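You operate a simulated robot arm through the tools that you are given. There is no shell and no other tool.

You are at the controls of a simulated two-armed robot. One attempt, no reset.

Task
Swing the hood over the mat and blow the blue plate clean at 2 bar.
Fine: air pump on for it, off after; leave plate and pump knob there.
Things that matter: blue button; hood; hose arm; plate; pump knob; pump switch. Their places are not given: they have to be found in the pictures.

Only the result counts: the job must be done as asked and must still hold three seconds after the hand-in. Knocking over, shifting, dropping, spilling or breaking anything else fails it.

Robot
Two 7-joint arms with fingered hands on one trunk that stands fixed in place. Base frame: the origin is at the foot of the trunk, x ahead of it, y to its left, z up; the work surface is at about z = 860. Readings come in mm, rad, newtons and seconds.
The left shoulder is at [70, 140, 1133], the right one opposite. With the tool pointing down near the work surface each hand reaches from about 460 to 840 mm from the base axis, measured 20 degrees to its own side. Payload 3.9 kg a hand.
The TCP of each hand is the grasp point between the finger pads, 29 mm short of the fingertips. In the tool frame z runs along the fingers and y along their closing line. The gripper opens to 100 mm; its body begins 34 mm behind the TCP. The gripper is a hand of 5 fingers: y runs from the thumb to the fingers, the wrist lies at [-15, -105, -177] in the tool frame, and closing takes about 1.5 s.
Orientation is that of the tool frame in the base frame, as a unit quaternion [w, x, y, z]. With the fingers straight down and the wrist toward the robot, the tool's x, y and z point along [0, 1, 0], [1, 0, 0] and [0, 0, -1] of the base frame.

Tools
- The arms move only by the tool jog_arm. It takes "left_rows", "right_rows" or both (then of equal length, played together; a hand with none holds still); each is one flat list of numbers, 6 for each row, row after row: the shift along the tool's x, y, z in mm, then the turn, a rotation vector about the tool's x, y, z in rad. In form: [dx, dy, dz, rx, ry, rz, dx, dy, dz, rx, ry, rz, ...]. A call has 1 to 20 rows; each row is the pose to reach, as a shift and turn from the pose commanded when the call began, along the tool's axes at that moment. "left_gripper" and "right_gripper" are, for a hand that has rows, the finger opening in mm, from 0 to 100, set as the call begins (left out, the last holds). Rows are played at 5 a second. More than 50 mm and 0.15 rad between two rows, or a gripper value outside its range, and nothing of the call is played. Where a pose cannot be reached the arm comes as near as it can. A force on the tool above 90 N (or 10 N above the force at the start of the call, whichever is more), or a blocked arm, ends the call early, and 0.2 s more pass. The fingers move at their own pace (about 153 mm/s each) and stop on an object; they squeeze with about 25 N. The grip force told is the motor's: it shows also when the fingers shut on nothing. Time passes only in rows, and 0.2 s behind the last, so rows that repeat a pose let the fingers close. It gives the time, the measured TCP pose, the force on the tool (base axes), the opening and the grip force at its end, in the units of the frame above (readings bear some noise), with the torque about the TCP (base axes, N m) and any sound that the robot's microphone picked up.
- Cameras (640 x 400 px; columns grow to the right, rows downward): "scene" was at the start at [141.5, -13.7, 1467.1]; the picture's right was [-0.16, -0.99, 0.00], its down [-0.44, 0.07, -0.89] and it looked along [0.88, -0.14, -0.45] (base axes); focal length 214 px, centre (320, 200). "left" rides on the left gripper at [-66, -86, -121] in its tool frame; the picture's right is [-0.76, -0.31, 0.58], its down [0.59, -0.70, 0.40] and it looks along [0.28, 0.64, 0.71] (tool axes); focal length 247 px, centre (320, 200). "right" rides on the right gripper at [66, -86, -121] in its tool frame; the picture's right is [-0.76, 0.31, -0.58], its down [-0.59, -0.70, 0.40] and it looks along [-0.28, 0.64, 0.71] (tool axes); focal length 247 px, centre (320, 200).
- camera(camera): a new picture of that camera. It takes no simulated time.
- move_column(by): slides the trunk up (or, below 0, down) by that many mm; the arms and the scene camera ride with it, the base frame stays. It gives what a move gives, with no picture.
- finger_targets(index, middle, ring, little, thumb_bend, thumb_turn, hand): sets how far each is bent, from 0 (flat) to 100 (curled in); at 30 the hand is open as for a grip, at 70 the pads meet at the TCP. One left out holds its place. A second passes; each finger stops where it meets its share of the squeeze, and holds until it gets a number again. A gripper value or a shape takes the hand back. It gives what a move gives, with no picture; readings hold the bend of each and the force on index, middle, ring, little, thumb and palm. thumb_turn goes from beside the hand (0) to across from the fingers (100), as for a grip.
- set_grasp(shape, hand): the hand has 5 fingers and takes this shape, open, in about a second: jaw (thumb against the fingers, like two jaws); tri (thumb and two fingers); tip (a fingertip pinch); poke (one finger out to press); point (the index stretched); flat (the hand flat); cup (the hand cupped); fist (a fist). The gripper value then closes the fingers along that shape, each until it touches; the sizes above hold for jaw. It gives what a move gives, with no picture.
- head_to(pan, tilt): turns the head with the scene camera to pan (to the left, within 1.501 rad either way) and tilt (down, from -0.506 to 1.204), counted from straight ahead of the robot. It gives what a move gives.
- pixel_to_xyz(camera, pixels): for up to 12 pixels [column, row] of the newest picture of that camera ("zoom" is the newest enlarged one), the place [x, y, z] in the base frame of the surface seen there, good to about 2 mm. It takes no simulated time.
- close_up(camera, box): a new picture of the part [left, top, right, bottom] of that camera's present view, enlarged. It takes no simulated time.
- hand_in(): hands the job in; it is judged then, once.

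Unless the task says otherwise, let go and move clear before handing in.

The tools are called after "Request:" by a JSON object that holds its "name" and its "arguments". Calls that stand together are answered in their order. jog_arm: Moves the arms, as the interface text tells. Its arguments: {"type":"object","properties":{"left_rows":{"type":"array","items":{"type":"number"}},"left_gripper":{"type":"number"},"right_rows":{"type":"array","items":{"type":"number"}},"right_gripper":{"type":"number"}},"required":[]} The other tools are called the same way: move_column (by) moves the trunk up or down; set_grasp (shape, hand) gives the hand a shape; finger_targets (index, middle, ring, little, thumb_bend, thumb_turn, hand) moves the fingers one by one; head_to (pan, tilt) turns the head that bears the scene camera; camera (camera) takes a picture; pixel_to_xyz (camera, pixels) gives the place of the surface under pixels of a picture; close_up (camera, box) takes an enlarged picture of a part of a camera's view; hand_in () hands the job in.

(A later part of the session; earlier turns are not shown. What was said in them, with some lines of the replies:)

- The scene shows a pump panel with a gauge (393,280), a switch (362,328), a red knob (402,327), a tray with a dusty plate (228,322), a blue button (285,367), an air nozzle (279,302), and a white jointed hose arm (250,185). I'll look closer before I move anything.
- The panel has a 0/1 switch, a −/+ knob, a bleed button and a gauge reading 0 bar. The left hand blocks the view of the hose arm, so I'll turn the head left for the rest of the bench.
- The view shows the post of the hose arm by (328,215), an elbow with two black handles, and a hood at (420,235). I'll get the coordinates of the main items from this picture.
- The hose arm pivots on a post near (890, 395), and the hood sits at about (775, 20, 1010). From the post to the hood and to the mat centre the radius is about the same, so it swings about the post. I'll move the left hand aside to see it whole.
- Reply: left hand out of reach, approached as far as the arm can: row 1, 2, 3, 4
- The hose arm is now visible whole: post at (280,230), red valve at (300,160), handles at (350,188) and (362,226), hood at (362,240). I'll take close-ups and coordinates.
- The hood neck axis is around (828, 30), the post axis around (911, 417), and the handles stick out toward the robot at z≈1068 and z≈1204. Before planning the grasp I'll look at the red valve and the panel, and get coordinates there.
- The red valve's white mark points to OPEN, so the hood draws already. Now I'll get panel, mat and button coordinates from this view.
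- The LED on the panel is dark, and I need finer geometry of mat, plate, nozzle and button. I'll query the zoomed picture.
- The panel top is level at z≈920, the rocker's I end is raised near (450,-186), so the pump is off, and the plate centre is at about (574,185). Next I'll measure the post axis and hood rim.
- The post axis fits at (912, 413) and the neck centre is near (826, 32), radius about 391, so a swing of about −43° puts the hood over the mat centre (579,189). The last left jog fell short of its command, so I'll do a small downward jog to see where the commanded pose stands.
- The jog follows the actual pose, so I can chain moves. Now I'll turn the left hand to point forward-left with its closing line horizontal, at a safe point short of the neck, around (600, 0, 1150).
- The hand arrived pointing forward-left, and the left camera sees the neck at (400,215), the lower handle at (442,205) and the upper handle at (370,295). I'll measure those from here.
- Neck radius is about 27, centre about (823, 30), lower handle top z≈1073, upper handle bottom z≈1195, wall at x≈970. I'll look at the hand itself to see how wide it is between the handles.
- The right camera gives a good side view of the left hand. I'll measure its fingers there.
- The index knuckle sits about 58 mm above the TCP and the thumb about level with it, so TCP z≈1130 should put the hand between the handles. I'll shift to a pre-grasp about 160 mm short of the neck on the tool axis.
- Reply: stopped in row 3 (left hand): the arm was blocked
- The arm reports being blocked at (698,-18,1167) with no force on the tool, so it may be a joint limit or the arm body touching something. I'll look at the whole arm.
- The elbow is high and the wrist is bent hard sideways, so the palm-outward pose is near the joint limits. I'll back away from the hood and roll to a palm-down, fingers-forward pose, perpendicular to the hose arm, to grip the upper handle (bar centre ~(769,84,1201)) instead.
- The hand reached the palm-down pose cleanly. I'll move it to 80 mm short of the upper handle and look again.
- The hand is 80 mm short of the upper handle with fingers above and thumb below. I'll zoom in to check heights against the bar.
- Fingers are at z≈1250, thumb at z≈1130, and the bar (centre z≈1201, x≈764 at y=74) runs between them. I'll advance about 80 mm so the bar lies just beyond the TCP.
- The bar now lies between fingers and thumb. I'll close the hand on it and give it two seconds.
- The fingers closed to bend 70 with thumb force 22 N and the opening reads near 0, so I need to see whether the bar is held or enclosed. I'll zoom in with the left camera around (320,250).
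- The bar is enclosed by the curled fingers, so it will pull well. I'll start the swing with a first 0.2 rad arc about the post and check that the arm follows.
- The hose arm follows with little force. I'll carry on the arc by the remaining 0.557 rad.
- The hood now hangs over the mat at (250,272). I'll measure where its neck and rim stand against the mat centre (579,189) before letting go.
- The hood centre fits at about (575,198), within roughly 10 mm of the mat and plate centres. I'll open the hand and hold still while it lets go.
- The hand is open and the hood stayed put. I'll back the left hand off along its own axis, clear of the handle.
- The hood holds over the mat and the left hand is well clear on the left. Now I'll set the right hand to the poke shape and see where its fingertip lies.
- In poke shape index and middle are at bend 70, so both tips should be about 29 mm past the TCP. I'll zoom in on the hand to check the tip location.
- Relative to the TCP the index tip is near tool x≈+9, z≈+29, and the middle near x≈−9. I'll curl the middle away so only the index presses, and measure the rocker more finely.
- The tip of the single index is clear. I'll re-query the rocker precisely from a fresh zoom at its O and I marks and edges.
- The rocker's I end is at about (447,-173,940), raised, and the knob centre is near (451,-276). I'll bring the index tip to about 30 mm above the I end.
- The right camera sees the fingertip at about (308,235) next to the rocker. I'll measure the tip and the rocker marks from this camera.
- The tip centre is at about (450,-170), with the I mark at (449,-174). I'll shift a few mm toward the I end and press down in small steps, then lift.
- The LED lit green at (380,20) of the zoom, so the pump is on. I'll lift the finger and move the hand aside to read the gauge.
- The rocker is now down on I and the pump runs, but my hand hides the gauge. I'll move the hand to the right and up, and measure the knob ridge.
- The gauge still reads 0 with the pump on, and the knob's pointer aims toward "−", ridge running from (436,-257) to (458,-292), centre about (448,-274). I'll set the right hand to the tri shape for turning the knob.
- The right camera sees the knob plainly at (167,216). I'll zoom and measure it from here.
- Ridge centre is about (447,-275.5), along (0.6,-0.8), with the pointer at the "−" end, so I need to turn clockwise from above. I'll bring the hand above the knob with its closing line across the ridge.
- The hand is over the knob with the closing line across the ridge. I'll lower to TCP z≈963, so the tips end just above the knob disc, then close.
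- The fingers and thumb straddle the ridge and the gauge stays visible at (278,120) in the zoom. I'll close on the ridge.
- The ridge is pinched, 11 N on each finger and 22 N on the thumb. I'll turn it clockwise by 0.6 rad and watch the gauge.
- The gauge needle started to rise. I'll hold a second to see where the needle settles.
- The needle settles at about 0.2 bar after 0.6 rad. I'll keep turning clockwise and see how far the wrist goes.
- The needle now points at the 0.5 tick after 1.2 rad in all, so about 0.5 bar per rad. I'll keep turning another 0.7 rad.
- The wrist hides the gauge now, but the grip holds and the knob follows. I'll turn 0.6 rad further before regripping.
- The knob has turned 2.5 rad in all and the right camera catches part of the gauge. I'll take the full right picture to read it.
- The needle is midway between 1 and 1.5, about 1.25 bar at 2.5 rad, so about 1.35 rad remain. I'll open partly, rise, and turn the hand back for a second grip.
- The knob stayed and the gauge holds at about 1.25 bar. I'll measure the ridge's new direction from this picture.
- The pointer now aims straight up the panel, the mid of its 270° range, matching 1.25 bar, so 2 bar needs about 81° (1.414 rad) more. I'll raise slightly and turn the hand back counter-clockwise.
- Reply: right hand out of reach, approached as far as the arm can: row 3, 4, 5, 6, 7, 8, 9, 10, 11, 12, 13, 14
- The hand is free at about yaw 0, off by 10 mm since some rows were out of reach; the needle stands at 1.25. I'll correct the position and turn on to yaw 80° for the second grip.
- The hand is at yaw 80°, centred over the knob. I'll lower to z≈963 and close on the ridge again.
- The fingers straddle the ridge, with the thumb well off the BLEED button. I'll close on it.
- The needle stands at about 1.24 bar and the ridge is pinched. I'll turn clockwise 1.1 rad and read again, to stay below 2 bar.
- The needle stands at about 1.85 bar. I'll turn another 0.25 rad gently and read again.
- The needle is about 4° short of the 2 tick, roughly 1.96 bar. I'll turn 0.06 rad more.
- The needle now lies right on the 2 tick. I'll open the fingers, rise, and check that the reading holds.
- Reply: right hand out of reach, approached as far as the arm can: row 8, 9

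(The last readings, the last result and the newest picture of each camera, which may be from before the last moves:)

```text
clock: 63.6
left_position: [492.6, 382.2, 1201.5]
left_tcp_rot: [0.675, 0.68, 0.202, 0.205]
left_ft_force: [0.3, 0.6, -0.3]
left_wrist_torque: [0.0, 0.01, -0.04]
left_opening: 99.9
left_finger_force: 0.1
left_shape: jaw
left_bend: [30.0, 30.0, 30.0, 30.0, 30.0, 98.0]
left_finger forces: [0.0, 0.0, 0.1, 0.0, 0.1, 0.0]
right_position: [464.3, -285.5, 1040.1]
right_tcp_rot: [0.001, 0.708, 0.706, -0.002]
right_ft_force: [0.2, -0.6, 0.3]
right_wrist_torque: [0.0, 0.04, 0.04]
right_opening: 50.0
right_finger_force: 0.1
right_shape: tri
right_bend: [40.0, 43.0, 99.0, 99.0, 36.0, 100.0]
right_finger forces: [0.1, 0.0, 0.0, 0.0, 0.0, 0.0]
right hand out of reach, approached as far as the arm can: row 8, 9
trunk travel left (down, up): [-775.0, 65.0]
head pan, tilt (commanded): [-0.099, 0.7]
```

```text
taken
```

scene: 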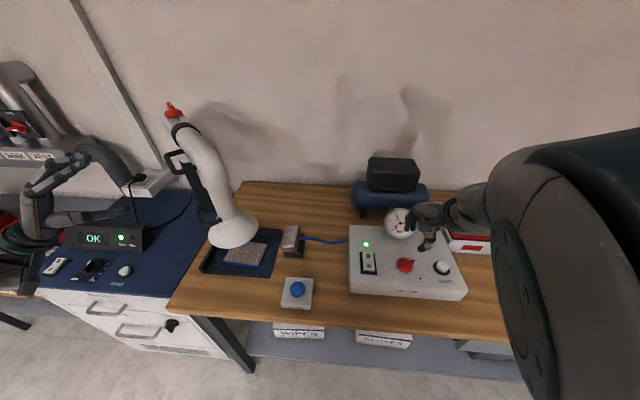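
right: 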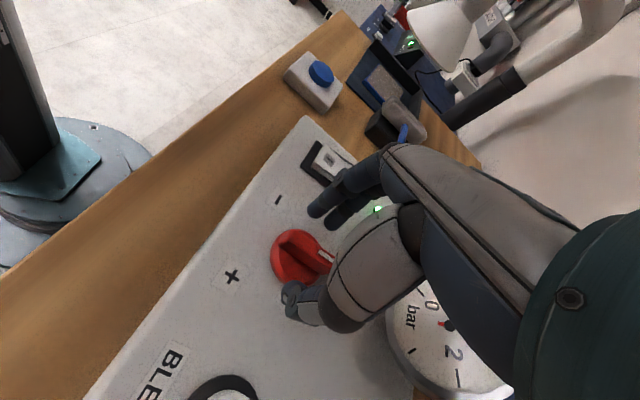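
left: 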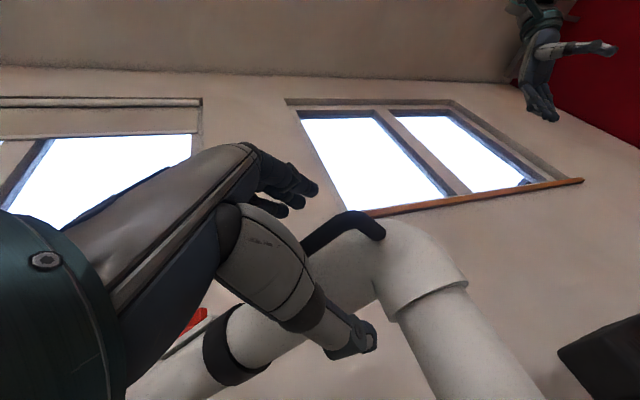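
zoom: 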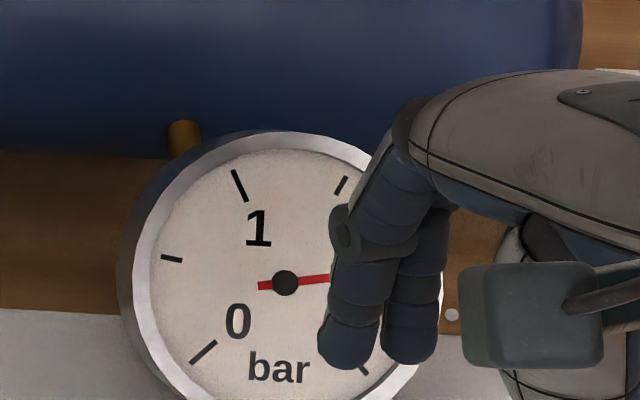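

The hand rose only part way, and its fingers cover the needle tip. I'll carry the hand left toward the blue button while turning it to yaw ~82°, then read the gauge freely.

Request:
{"name": "jog_arm", "arguments": {"right_rows": [20.5, -3.1, 0, 0, 0, -0.13, 40.9, -6.2, 0, 0, 0, -0.26, 61.4, -9.3, 0, 0, 0, -0.39, 81.8, -12.4, 0, 0, 0, -0.52, 102.3, -15.5, 0, 0, 0, -0.65, 122.7, -18.5, 0, 0, 0, -0.78, 143.2, -21.6, 0, 0, 0, -0.91, 163.6, -24.7, 0, 0, 0, -1.04, 184.1, -27.8, 0, 0, 0, -1.17, 204.5, -30.9, 0, 0, 0, -1.3, 225, -34, 0, 0, 0, -1.43]}}

Request:
{"name": "set_grasp", "arguments": {"hand": "right", "shape": "poke"}}

Request:
{"name": "camera", "arguments": {"camera": "scene"}}

Request:
{"name": "close_up", "arguments": {"camera": "scene", "box": [380, 195, 428, 235]}}

Request:
{"name": "camera", "arguments": {"camera": "right"}}

```text
clock: 66.0
left_position: [493.2, 384.0, 1201.3]
left_tcp_rot: [0.675, 0.679, 0.202, 0.205]
left_ft_force: [-0.3, 0.0, -1.0]
left_wrist_torque: [-0.04, 0.01, 0.03]
left_opening: 100.0
left_finger_force: 0.0
left_shape: jaw
left_bend: [30.0, 30.0, 30.0, 30.0, 30.0, 98.0]
left_finger forces: [0.0, 0.0, 0.0, 0.0, 0.0, 0.0]
right_position: [432.9, -59.9, 1035.3]
right_tcp_rot: [0.0, 0.071, 0.997, -0.014]
right_ft_force: [-0.5, 0.9, 0.0]
right_wrist_torque: [0.01, -0.01, 0.02]
right_opening: 50.2
right_finger_force: 0.0
right_shape: tri
right_bend: [40.0, 43.0, 99.0, 99.0, 36.0, 100.0]
right_finger forces: [0.1, 0.1, 0.0, 0.0, 0.1, 0.0]
right hand out of reach, approached as far as the arm can: row 1, 2, 3, 4, 5, 6, 7, 8, 9
trunk travel left (down, up): [-775.0, 65.0]
head pan, tilt (commanded): [-0.099, 0.7]
```

```text
clock: 66.9
left_position: [493.3, 382.5, 1200.8]
left_tcp_rot: [0.676, 0.679, 0.202, 0.204]
left_ft_force: [0.8, -0.8, 0.2]
left_wrist_torque: [-0.02, 0.0, -0.01]
left_opening: 99.8
left_finger_force: 0.1
left_shape: jaw
left_bend: [30.0, 30.0, 30.0, 30.0, 30.0, 98.0]
left_finger forces: [0.1, 0.0, 0.0, 0.0, 0.0, 0.0]
right_position: [432.3, -61.2, 1035.4]
right_tcp_rot: [-0.002, 0.073, 0.997, -0.011]
right_ft_force: [-0.1, -0.2, 0.2]
right_wrist_torque: [-0.01, 0.01, -0.03]
right_opening: 0.0
right_finger_force: 0.0
right_shape: poke
right_bend: [70.0, 70.0, 99.0, 99.0, 100.0, 100.0]
right_finger forces: [0.0, 0.0, 0.0, 0.1, 0.0, 0.0]
trunk travel left (down, up): [-775.0, 65.0]
head pan, tilt (commanded): [-0.099, 0.7]
```

```text
taken
```

scene: 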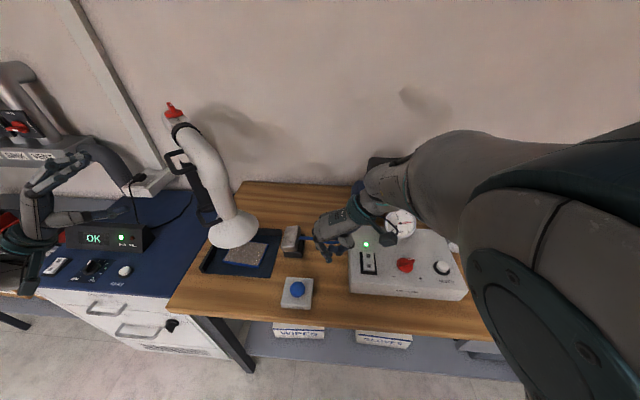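

```text
10.00 times, centred on (404, 215) of scene
```

zoom: 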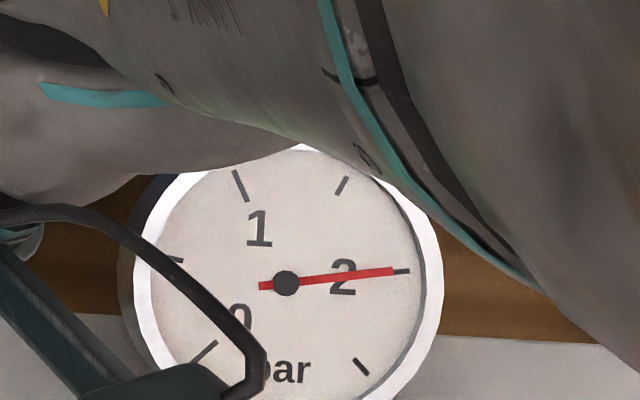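

```text
taken
```

right: 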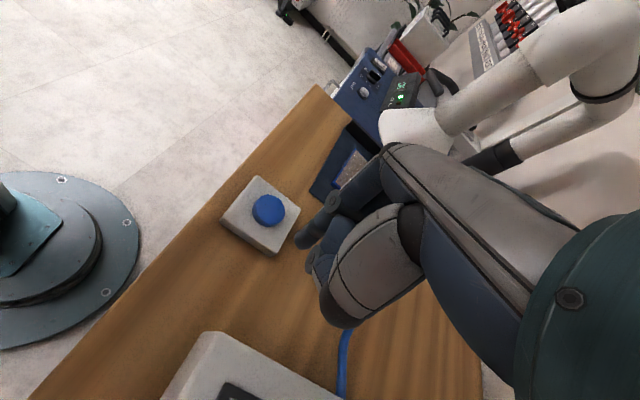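

With the hand away the needle still lies on the 2 tick. I'll measure the blue button from the right camera at (268,208).

Request:
{"name": "pixel_to_xyz", "arguments": {"camera": "right", "pixels": [[268, 208], [255, 208], [282, 208], [268, 198], [268, 218], [224, 218], [260, 180], [300, 215], [275, 250]]}}

Request:
{"name": "pixel_to_xyz", "arguments": {"camera": "scene", "pixels": [[297, 289], [290, 289], [304, 289], [297, 283], [297, 296], [326, 262], [323, 255]]}}

Request:
{"name": "close_up", "arguments": {"camera": "scene", "box": [190, 225, 330, 315]}}

```text
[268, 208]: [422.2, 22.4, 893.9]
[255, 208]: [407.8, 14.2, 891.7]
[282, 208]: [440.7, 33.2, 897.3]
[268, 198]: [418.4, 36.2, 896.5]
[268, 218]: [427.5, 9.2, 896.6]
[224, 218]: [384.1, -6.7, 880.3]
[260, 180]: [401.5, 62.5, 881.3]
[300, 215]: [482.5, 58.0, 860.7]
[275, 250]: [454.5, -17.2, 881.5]
```

```text
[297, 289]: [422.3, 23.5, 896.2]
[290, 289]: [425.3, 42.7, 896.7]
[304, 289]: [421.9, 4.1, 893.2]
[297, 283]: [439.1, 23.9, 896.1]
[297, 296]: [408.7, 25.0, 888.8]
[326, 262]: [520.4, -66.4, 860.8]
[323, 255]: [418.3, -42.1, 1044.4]
```

```text
4.44 times, centred on (260, 270) of scene
```

zoom: 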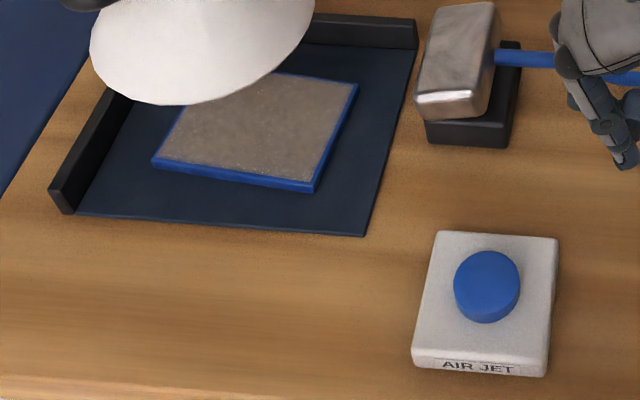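

Button centre is (423,23), top at z≈897. I'll bring the two fingertips over it, about 14 mm above.

Request:
{"name": "jog_arm", "arguments": {"right_rows": [11, 40, 10, 0, 0, 0, 22, 80, 30, 0, 0, 0, 22, 80.9, 60, 0, 0, 0, 22, 80.9, 93.6, 0, 0, 0]}}

Request:
{"name": "camera", "arguments": {"camera": "right"}}

Request:
{"name": "camera", "arguments": {"camera": "scene"}}

Request:
{"name": "close_up", "arguments": {"camera": "scene", "box": [230, 225, 370, 315]}}

```text
clock: 67.9
left_position: [493.5, 382.0, 1201.8]
left_tcp_rot: [0.675, 0.679, 0.203, 0.205]
left_ft_force: [-0.7, 0.7, -0.1]
left_wrist_torque: [-0.02, -0.01, 0.0]
left_opening: 99.9
left_finger_force: 0.1
left_shape: jaw
left_bend: [30.0, 30.0, 30.0, 30.0, 30.0, 98.0]
left_finger forces: [0.1, 0.0, 0.0, 0.0, 0.0, 0.1]
right_position: [422.7, 18.6, 942.5]
right_tcp_rot: [-0.002, 0.074, 0.997, -0.012]
right_ft_force: [0.4, 0.1, -0.1]
right_wrist_torque: [0.04, 0.03, -0.01]
right_opening: 0.1
right_finger_force: 0.1
right_shape: poke
right_bend: [70.0, 70.0, 99.0, 99.0, 100.0, 100.0]
right_finger forces: [0.0, 0.0, 0.1, 0.1, 0.0, 0.1]
trunk travel left (down, up): [-775.0, 65.0]
head pan, tilt (commanded): [-0.099, 0.7]
```

```text
taken
```

right: 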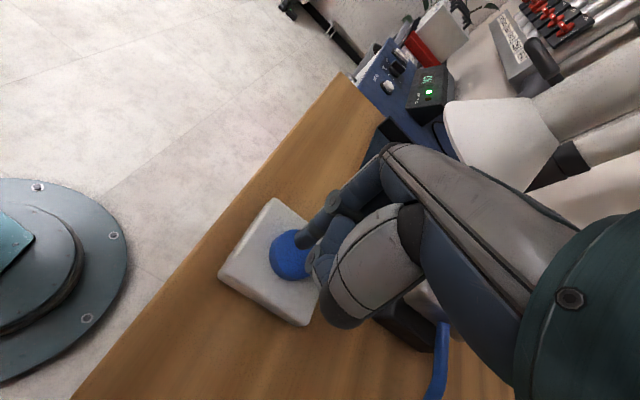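

```text
taken
```

scene: 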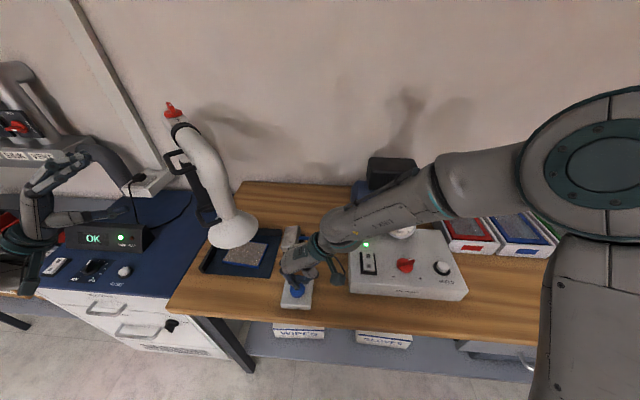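

```text
4.44 times, centred on (300, 270) of scene
```

zoom: 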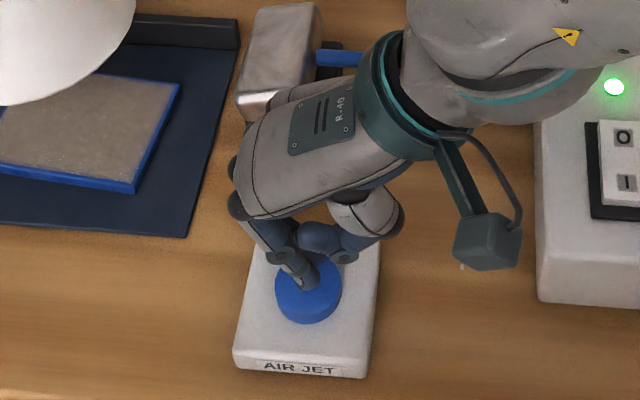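

The fingertips are over the button and the plate stays in view at (90,140) of the zoom. I'll press down in small steps and hold about two seconds.

Request:
{"name": "jog_arm", "arguments": {"right_rows": [0, 0, 9, 0, 0, 0, 0, 0, 15, 0, 0, 0, 0, 0, 19, 0, 0, 0, 0, 0, 22, 0, 0, 0, 0, 0, 25, 0, 0, 0, 0, 0, 25, 0, 0, 0, 0, 0, 25, 0, 0, 0, 0, 0, 25, 0, 0, 0]}}

Request:
{"name": "close_up", "arguments": {"camera": "scene", "box": [190, 225, 370, 315]}}

Request:
{"name": "close_up", "arguments": {"camera": "scene", "box": [340, 190, 484, 300]}}

```text
clock: 69.7
left_position: [492.7, 383.2, 1201.7]
left_tcp_rot: [0.676, 0.678, 0.204, 0.206]
left_ft_force: [0.1, -0.8, 0.0]
left_wrist_torque: [0.02, -0.01, 0.0]
left_opening: 100.1
left_finger_force: 0.0
left_shape: jaw
left_bend: [30.0, 30.0, 30.0, 30.0, 30.0, 98.0]
left_finger forces: [0.1, 0.0, 0.1, 0.0, 0.0, 0.1]
right_position: [421.2, 21.2, 918.7]
right_tcp_rot: [0.0, 0.073, 0.997, -0.012]
right_ft_force: [3.2, 0.0, 11.4]
right_wrist_torque: [-0.02, -0.2, 0.01]
right_opening: 0.0
right_finger_force: 0.0
right_shape: poke
right_bend: [70.0, 70.0, 99.0, 99.0, 100.0, 100.0]
right_finger forces: [0.0, 11.6, 0.0, 0.1, 0.1, 0.0]
trunk travel left (down, up): [-775.0, 65.0]
head pan, tilt (commanded): [-0.099, 0.7]
heard: click
```

```text
3.56 times, centred on (280, 270) of scene
```

zoom: 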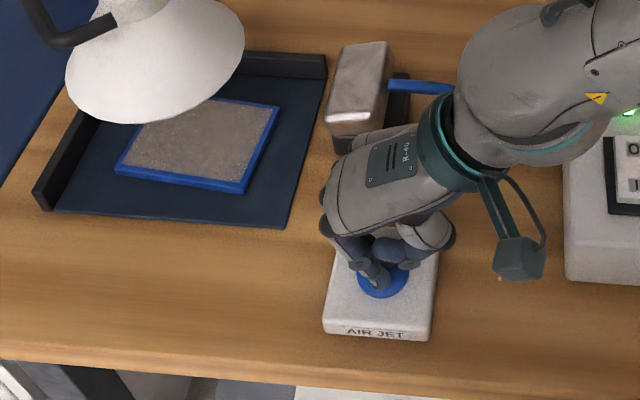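

```text
3.64 times, centred on (412, 245) of scene
```

zoom: 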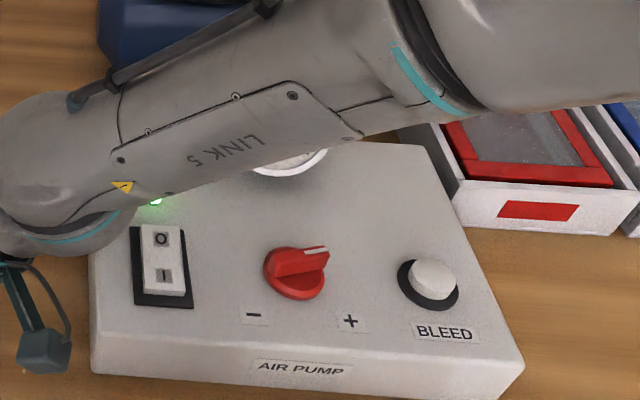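

A click was heard and 11 N rests on the middle finger, so the button is down; the plate still looks dusty. I'll hold it down three more seconds and compare.

Request:
{"name": "jog_arm", "arguments": {"right_rows": [0, 0, 0, 0, 0, 0, 0, 0, 0, 0, 0, 0, 0, 0, 0, 0, 0, 0, 0, 0, 0, 0, 0, 0, 0, 0, 0, 0, 0, 0, 0, 0, 0, 0, 0, 0, 0, 0, 0, 0, 0, 0, 0, 0, 0, 0, 0, 0, 0, 0, 0, 0, 0, 0, 0, 0, 0, 0, 0, 0, 0, 0, 0, 0, 0, 0, 0, 0, 0, 0, 0, 0]}}

Request:
{"name": "close_up", "arguments": {"camera": "scene", "box": [190, 225, 370, 315]}}

```text
clock: 72.3
left_position: [493.1, 383.5, 1202.7]
left_tcp_rot: [0.675, 0.679, 0.202, 0.205]
left_ft_force: [-1.0, -0.8, -0.2]
left_wrist_torque: [-0.02, 0.01, 0.03]
left_opening: 99.7
left_finger_force: 0.0
left_shape: jaw
left_bend: [30.0, 30.0, 30.0, 30.0, 30.0, 98.0]
left_finger forces: [0.0, 0.1, 0.0, 0.0, 0.0, 0.1]
right_position: [421.2, 21.9, 918.1]
right_tcp_rot: [-0.001, 0.073, 0.997, -0.011]
right_ft_force: [3.9, -0.2, 13.3]
right_wrist_torque: [0.01, -0.22, 0.0]
right_opening: 0.1
right_finger_force: 0.2
right_shape: poke
right_bend: [70.0, 70.0, 99.0, 99.0, 100.0, 100.0]
right_finger forces: [0.0, 13.6, 0.0, 0.1, 0.1, 0.1]
trunk travel left (down, up): [-775.0, 65.0]
head pan, tilt (commanded): [-0.099, 0.7]
```

```text
3.56 times, centred on (280, 270) of scene
```

zoom: 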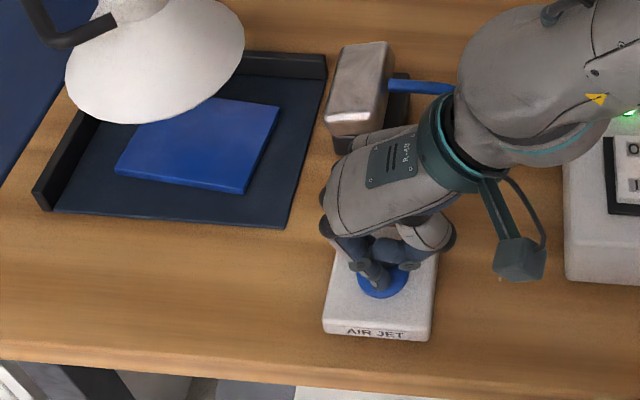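

The plate is clean blue now. I'll lift off the button and check the plate, the hood and the filter display.

Request:
{"name": "jog_arm", "arguments": {"right_rows": [0, 0, -15, 0, 0, 0, 0, 0, -40, 0, 0, 0, 0, 0, -70, 0, 0, 0, 0, 0, -100, 0, 0, 0, 0, -40, -110, 0, 0, 0, 0, -80, -110, 0, 0, 0]}}

Request:
{"name": "camera", "arguments": {"camera": "right"}}

Request:
{"name": "close_up", "arguments": {"camera": "scene", "box": [190, 215, 330, 315]}}

Request:
{"name": "close_up", "arguments": {"camera": "scene", "box": [30, 200, 190, 310]}}

Request:
{"name": "close_up", "arguments": {"camera": "scene", "box": [340, 190, 484, 300]}}

```text
clock: 73.7
left_position: [493.2, 381.7, 1201.9]
left_tcp_rot: [0.674, 0.68, 0.201, 0.205]
left_ft_force: [-0.3, -0.6, -0.2]
left_wrist_torque: [-0.01, 0.0, -0.01]
left_opening: 99.7
left_finger_force: 0.0
left_shape: jaw
left_bend: [30.0, 30.0, 30.0, 30.0, 30.0, 98.0]
left_finger forces: [0.0, 0.1, 0.1, 0.0, 0.0, 0.1]
right_position: [410.3, -55.8, 1028.6]
right_tcp_rot: [-0.002, 0.073, 0.997, -0.011]
right_ft_force: [-0.1, -0.3, 0.5]
right_wrist_torque: [0.02, 0.01, -0.02]
right_opening: 0.1
right_finger_force: 0.1
right_shape: poke
right_bend: [70.0, 70.0, 99.0, 99.0, 100.0, 100.0]
right_finger forces: [0.0, 0.0, 0.0, 0.1, 0.0, 0.0]
trunk travel left (down, up): [-775.0, 65.0]
head pan, tilt (commanded): [-0.099, 0.7]
```

```text
taken
```

right: 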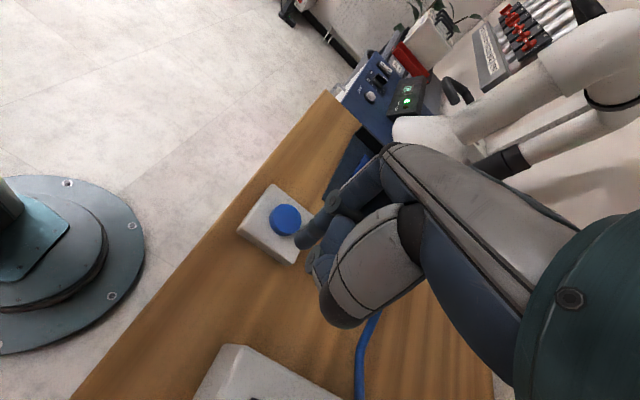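

```text
4.00 times, centred on (260, 265) of scene
```

zoom: 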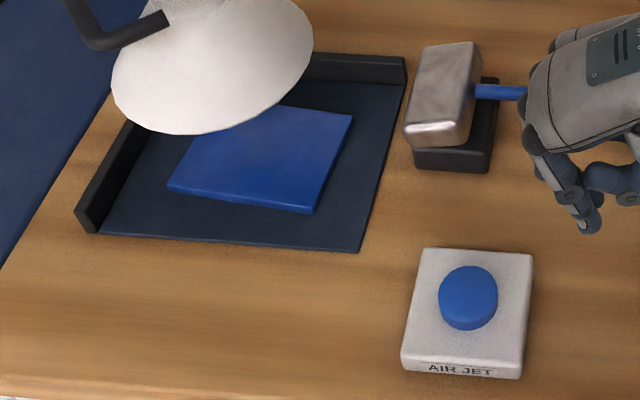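

```text
3.64 times, centred on (110, 255) of scene
```

zoom: 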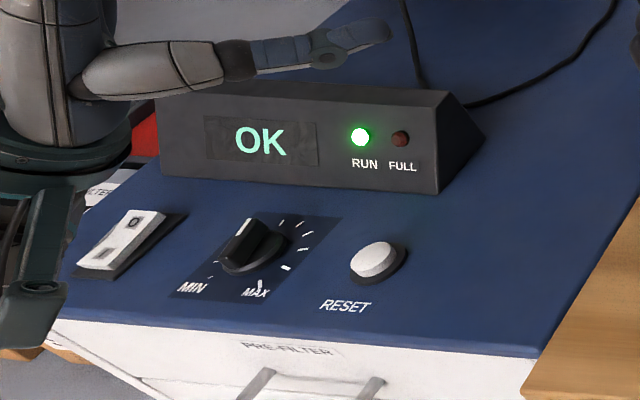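

```text
3.64 times, centred on (412, 245) of scene
```

zoom: 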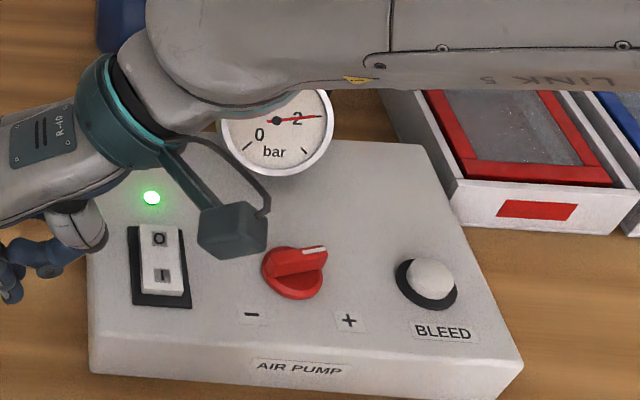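

The plate is clean, the gauge still shows 2 and the filter reads OK. Next is switching the pump off: I'll curl the index so the middle finger presses, and bring it above the rocker's O end at (487,-178).

Request:
{"name": "finger_targets", "arguments": {"hand": "right", "index": 99, "middle": 70}}

Request:
{"name": "jog_arm", "arguments": {"right_rows": [-21, -27.6, 0, 0, 0, 0, -42, -55.2, 0, 0, 0, 0, -63, -82.9, 10, 0, 0, 0, -84, -110.5, 20, 0, 0, 0, -84, -110.5, 30.8, 0, 0, 0]}}

Request:
{"name": "camera", "arguments": {"camera": "right"}}

Request:
{"name": "close_up", "arguments": {"camera": "right", "box": [230, 150, 390, 310]}}

Request:
{"name": "close_up", "arguments": {"camera": "scene", "box": [330, 190, 474, 300]}}

```text
clock: 74.7
left_position: [492.8, 382.9, 1202.6]
left_tcp_rot: [0.675, 0.679, 0.202, 0.204]
left_ft_force: [0.2, 0.1, 0.5]
left_wrist_torque: [0.01, 0.02, 0.01]
left_opening: 99.9
left_finger_force: 0.1
left_shape: jaw
left_bend: [30.0, 30.0, 30.0, 30.0, 30.0, 98.0]
left_finger forces: [0.1, 0.0, 0.1, 0.0, 0.0, 0.1]
right_position: [410.8, -54.5, 1026.9]
right_tcp_rot: [-0.002, 0.074, 0.997, -0.012]
right_ft_force: [-0.4, 0.8, -0.4]
right_wrist_torque: [-0.02, 0.0, 0.01]
right_opening: 8.7
right_finger_force: 0.1
right_shape: fingers
right_bend: [88.0, 70.0, 99.0, 99.0, 100.0, 100.0]
right_finger forces: [0.1, 0.0, 0.0, 0.0, 0.0, 0.0]
trunk travel left (down, up): [-775.0, 65.0]
head pan, tilt (commanded): [-0.099, 0.7]
```

```text
clock: 75.9
left_position: [493.4, 384.4, 1201.7]
left_tcp_rot: [0.676, 0.679, 0.202, 0.203]
left_ft_force: [0.1, 0.4, -0.2]
left_wrist_torque: [0.02, 0.01, 0.02]
left_opening: 99.6
left_finger_force: 0.0
left_shape: jaw
left_bend: [30.0, 30.0, 30.0, 30.0, 30.0, 98.0]
left_finger forces: [0.1, 0.1, 0.1, 0.0, 0.0, 0.0]
right_position: [477.0, -178.6, 1000.4]
right_tcp_rot: [-0.002, 0.074, 0.997, -0.011]
right_ft_force: [-1.3, 0.6, 0.3]
right_wrist_torque: [-0.02, 0.01, -0.03]
right_opening: 8.6
right_finger_force: 0.0
right_shape: fingers
right_bend: [88.0, 70.0, 99.0, 99.0, 100.0, 100.0]
right_finger forces: [0.0, 0.0, 0.1, 0.0, 0.0, 0.1]
trunk travel left (down, up): [-775.0, 65.0]
head pan, tilt (commanded): [-0.099, 0.7]
```

```text
taken
```

right: 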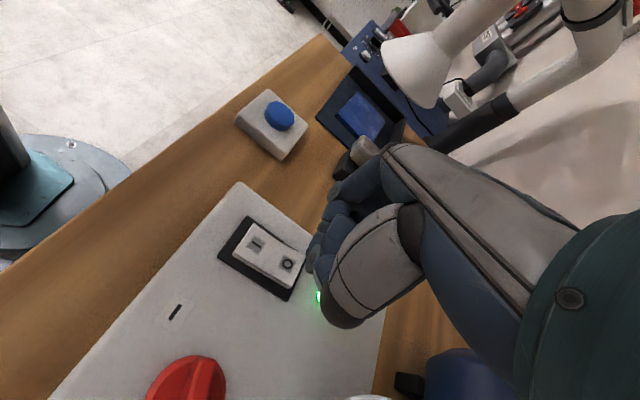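

```text
2.50 times, centred on (310, 230) of right
```

zoom: 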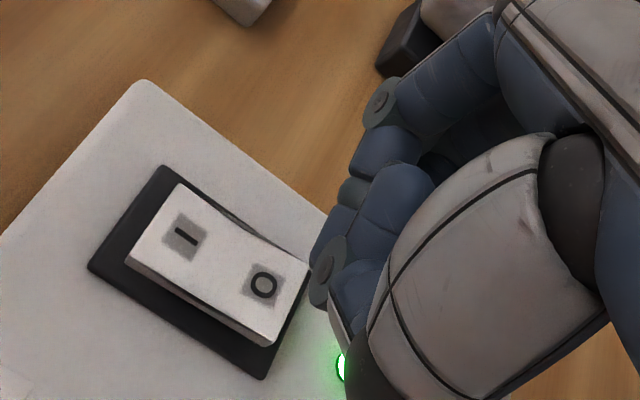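

```text
3.64 times, centred on (402, 245) of scene
```

zoom: 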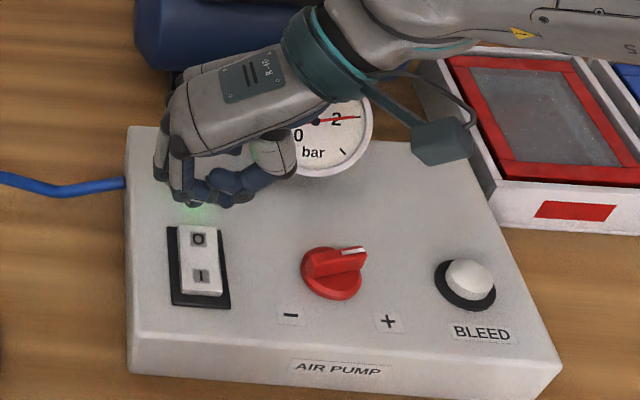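

The middle tip shows near (190,203) in the scene zoom, which by perspective should be above the O end. I'll measure it before pressing.

Request:
{"name": "close_up", "arguments": {"camera": "scene", "box": [350, 215, 414, 275]}}

Request:
{"name": "pixel_to_xyz", "arguments": {"camera": "scene", "pixels": [[364, 244], [366, 245], [368, 243], [362, 240], [372, 242], [378, 240], [360, 236], [370, 238]]}}

```text
6.67 times, centred on (382, 245) of scene
```

zoom: 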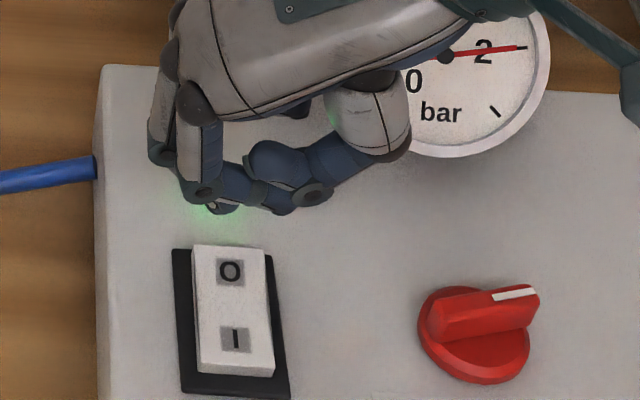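

```text
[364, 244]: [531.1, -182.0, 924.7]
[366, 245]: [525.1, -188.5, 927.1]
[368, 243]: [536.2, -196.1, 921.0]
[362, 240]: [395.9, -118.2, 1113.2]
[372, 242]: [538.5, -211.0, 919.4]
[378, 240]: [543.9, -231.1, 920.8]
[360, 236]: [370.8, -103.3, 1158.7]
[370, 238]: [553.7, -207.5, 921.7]
```

Those readings came from the older full picture, so I'll query the newest zoom instead, where the tip peeks out at (222,206).

Request:
{"name": "pixel_to_xyz", "arguments": {"camera": "zoom", "pixels": [[222, 208], [230, 208], [214, 208], [205, 192], [240, 185], [285, 205], [312, 195], [270, 165], [230, 270], [228, 252]]}}

```text
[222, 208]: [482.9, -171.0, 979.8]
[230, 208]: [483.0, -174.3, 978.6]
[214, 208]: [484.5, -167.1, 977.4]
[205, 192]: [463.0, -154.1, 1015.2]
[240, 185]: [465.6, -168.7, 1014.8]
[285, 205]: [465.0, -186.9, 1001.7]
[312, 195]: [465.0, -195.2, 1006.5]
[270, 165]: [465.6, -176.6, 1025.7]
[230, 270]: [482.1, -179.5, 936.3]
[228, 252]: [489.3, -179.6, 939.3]
```

The middle tip centre is about (487,-174,972), right above the O end (489,-180,939). I'll shift 4 mm and press down in steps.

Request:
{"name": "jog_arm", "arguments": {"right_rows": [0, -4, 10, 0, 0, 0, 0, -4, 20, 0, 0, 0, 0, -4, 27, 0, 0, 0, 0, -4, 31, 0, 0, 0, 0, -4, 35, 0, 0, 0, 0, -4, 38, 0, 0, 0, 0, -4, 40, 0, 0, 0]}}

Request:
{"name": "camera", "arguments": {"camera": "right"}}

Request:
{"name": "close_up", "arguments": {"camera": "scene", "box": [340, 195, 436, 275]}}

```text
clock: 77.5
left_position: [491.7, 384.0, 1200.7]
left_tcp_rot: [0.676, 0.678, 0.203, 0.205]
left_ft_force: [-0.2, 0.0, -0.1]
left_wrist_torque: [-0.03, 0.01, -0.01]
left_opening: 99.9
left_finger_force: 0.0
left_shape: jaw
left_bend: [30.0, 30.0, 30.0, 30.0, 30.0, 98.0]
left_finger forces: [0.0, 0.0, 0.0, 0.1, 0.0, 0.0]
right_position: [475.6, -180.9, 962.4]
right_tcp_rot: [0.0, 0.073, 0.997, -0.011]
right_ft_force: [-0.3, 5.7, 15.5]
right_wrist_torque: [0.22, -0.12, 0.03]
right_opening: 8.9
right_finger_force: 8.3
right_shape: fingers
right_bend: [88.0, 72.0, 99.0, 99.0, 100.0, 100.0]
right_finger forces: [0.0, 15.7, 0.0, 0.0, 0.0, 0.0]
trunk travel left (down, up): [-775.0, 65.0]
head pan, tilt (commanded): [-0.099, 0.7]
```

```text
taken
```

right: 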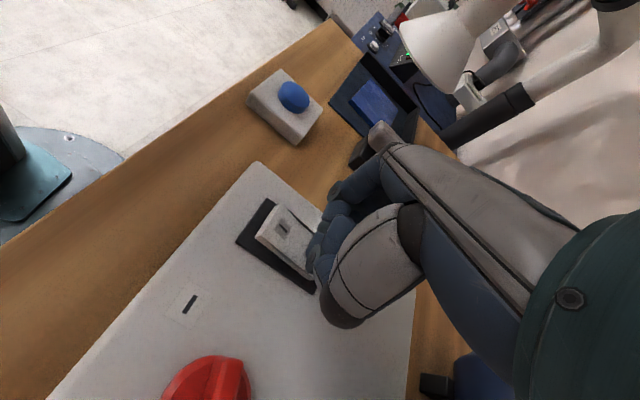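

```text
5.00 times, centred on (388, 235) of scene
```

zoom: 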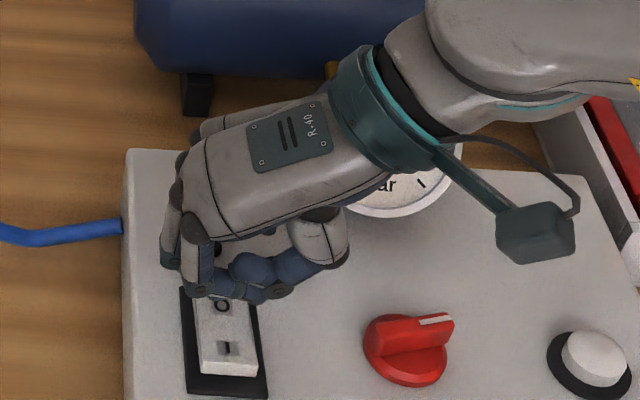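

The green glow is gone and the tip bears 15.7 N, so the rocker seems to have tipped to O. I'll lift off, move right a bit, and check LED, gauge and knob.

Request:
{"name": "jog_arm", "arguments": {"right_rows": [0, 0, -15, 0, 0, 0, 0, 0, -45, 0, 0, 0, 0, 0, -75, 0, 0, 0, 0, -40, -95, 0, 0, 0, 0, -85, -110, 0, 0, 0, 0, -130, -120, 0, 0, 0, 0, -175, -120, 0, 0, 0]}}

Request:
{"name": "camera", "arguments": {"camera": "scene"}}

Request:
{"name": "close_up", "arguments": {"camera": "scene", "box": [330, 190, 474, 300]}}

Request:
{"name": "camera", "arguments": {"camera": "right"}}

```text
clock: 79.1
left_position: [492.5, 381.5, 1202.0]
left_tcp_rot: [0.675, 0.68, 0.202, 0.205]
left_ft_force: [-0.2, -0.7, -0.1]
left_wrist_torque: [0.01, -0.01, 0.06]
left_opening: 100.0
left_finger_force: 0.1
left_shape: jaw
left_bend: [30.0, 30.0, 30.0, 30.0, 30.0, 98.0]
left_finger forces: [0.0, 0.0, 0.1, 0.0, 0.0, 0.0]
right_position: [454.2, -358.2, 1084.4]
right_tcp_rot: [-0.003, 0.073, 0.997, -0.011]
right_ft_force: [-0.1, -0.8, 0.0]
right_wrist_torque: [0.04, 0.01, 0.03]
right_opening: 9.0
right_finger_force: 0.0
right_shape: fingers
right_bend: [88.0, 70.0, 99.0, 99.0, 100.0, 100.0]
right_finger forces: [0.0, 0.0, 0.0, 0.0, 0.0, 0.0]
trunk travel left (down, up): [-775.0, 65.0]
head pan, tilt (commanded): [-0.099, 0.7]
```

```text
taken
```

scene: 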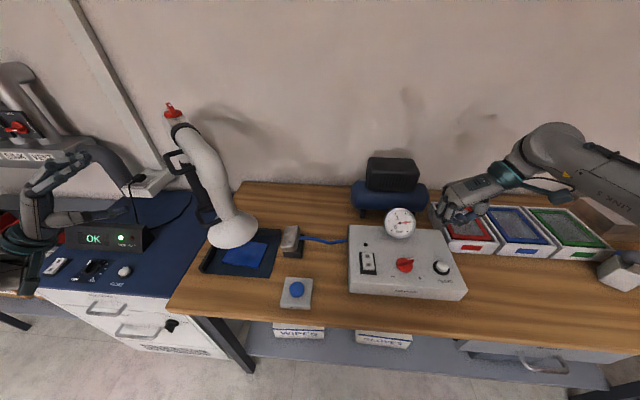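

```text
3.64 times, centred on (402, 245) of scene
```

zoom: 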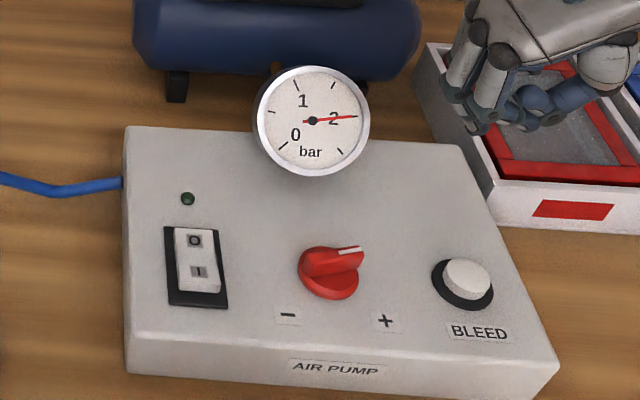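

```text
taken
```

right: 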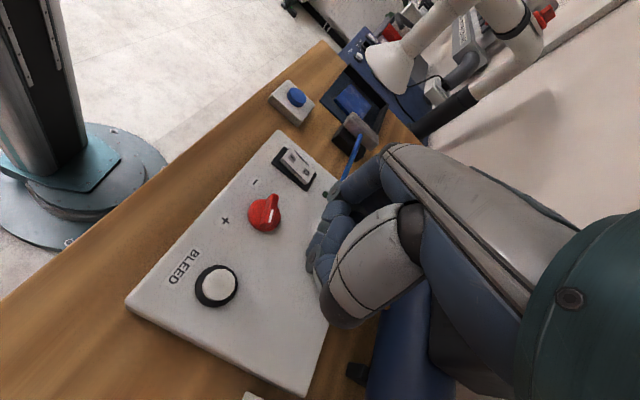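

The LED is dark, the rocker is on O, the knob keeps its 2 bar setting and the plate is clean under the hood. I'll lift the right hand a bit more clear of the trays and take a last check.

Request:
{"name": "jog_arm", "arguments": {"right_rows": [0, 0, -30, 0, 0, 0, 0, 0, -60, 0, 0, 0, 0, 0, -90, 0, 0, 0]}}

Request:
{"name": "camera", "arguments": {"camera": "scene"}}

Request:
{"name": "close_up", "arguments": {"camera": "scene", "box": [150, 190, 330, 320]}}

Request:
{"name": "pixel_to_xyz", "arguments": {"camera": "zoom", "pixels": [[290, 195], [350, 180], [300, 240], [185, 190]]}}

```text
clock: 79.9
left_position: [493.0, 383.3, 1202.0]
left_tcp_rot: [0.676, 0.678, 0.203, 0.204]
left_ft_force: [0.1, 0.4, 0.2]
left_wrist_torque: [-0.05, 0.01, 0.02]
left_opening: 99.8
left_finger_force: 0.0
left_shape: jaw
left_bend: [30.0, 30.0, 30.0, 30.0, 30.0, 98.0]
left_finger forces: [0.1, 0.0, 0.1, 0.0, 0.0, 0.0]
right_position: [450.7, -352.9, 1174.1]
right_tcp_rot: [-0.002, 0.073, 0.997, -0.013]
right_ft_force: [-0.3, 0.6, -0.2]
right_wrist_torque: [0.02, 0.03, -0.01]
right_opening: 9.0
right_finger_force: 0.0
right_shape: fingers
right_bend: [88.0, 70.0, 99.0, 99.0, 100.0, 100.0]
right_finger forces: [0.0, 0.1, 0.0, 0.0, 0.0, 0.0]
trunk travel left (down, up): [-775.0, 65.0]
head pan, tilt (commanded): [-0.099, 0.7]
```

```text
taken
```

scene: 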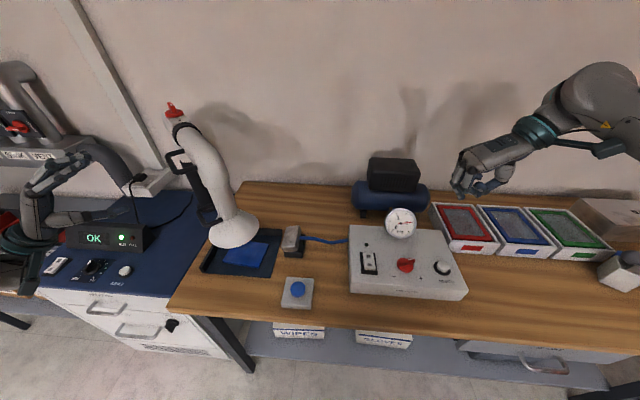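

```text
3.08 times, centred on (240, 255) of scene
```

zoom: 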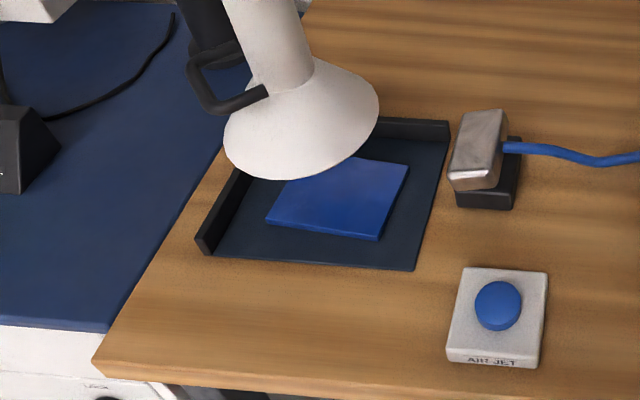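

```text
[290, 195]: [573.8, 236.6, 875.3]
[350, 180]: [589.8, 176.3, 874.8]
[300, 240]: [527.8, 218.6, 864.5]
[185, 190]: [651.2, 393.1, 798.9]
```

The final views agree with the job. The plate is clean and in place under the hood, the pump is off with its LED dark, the knob keeps its 2 bar setting, and both hands are clear, so I'm handing in.

Request:
{"name": "hand_in", "arguments": {}}

```text
The job is handed in.
```

I swung the hood over the mat, set the pump to 2 bar and blew the blue plate clean. I then switched the pump off and handed the job in; I have not seen the verdict.

- **Hood:** its centre measured about 10 mm from the centre of the mat when I let go. It was still over the plate in the last picture.
- **Plate:** the part the camera could see is clean blue. The hood hides a small strip of it from every view I took. I never touched the plate.
- **Pump:** the switch is on O and its light is dark. The knob stays at 2 bar, and the gauge still reads about 2 because I did not press BLEED.
- **Rest of the bench:** nothing else looked moved in the last pictures. The filter display still reads OK, and both hands are clear.
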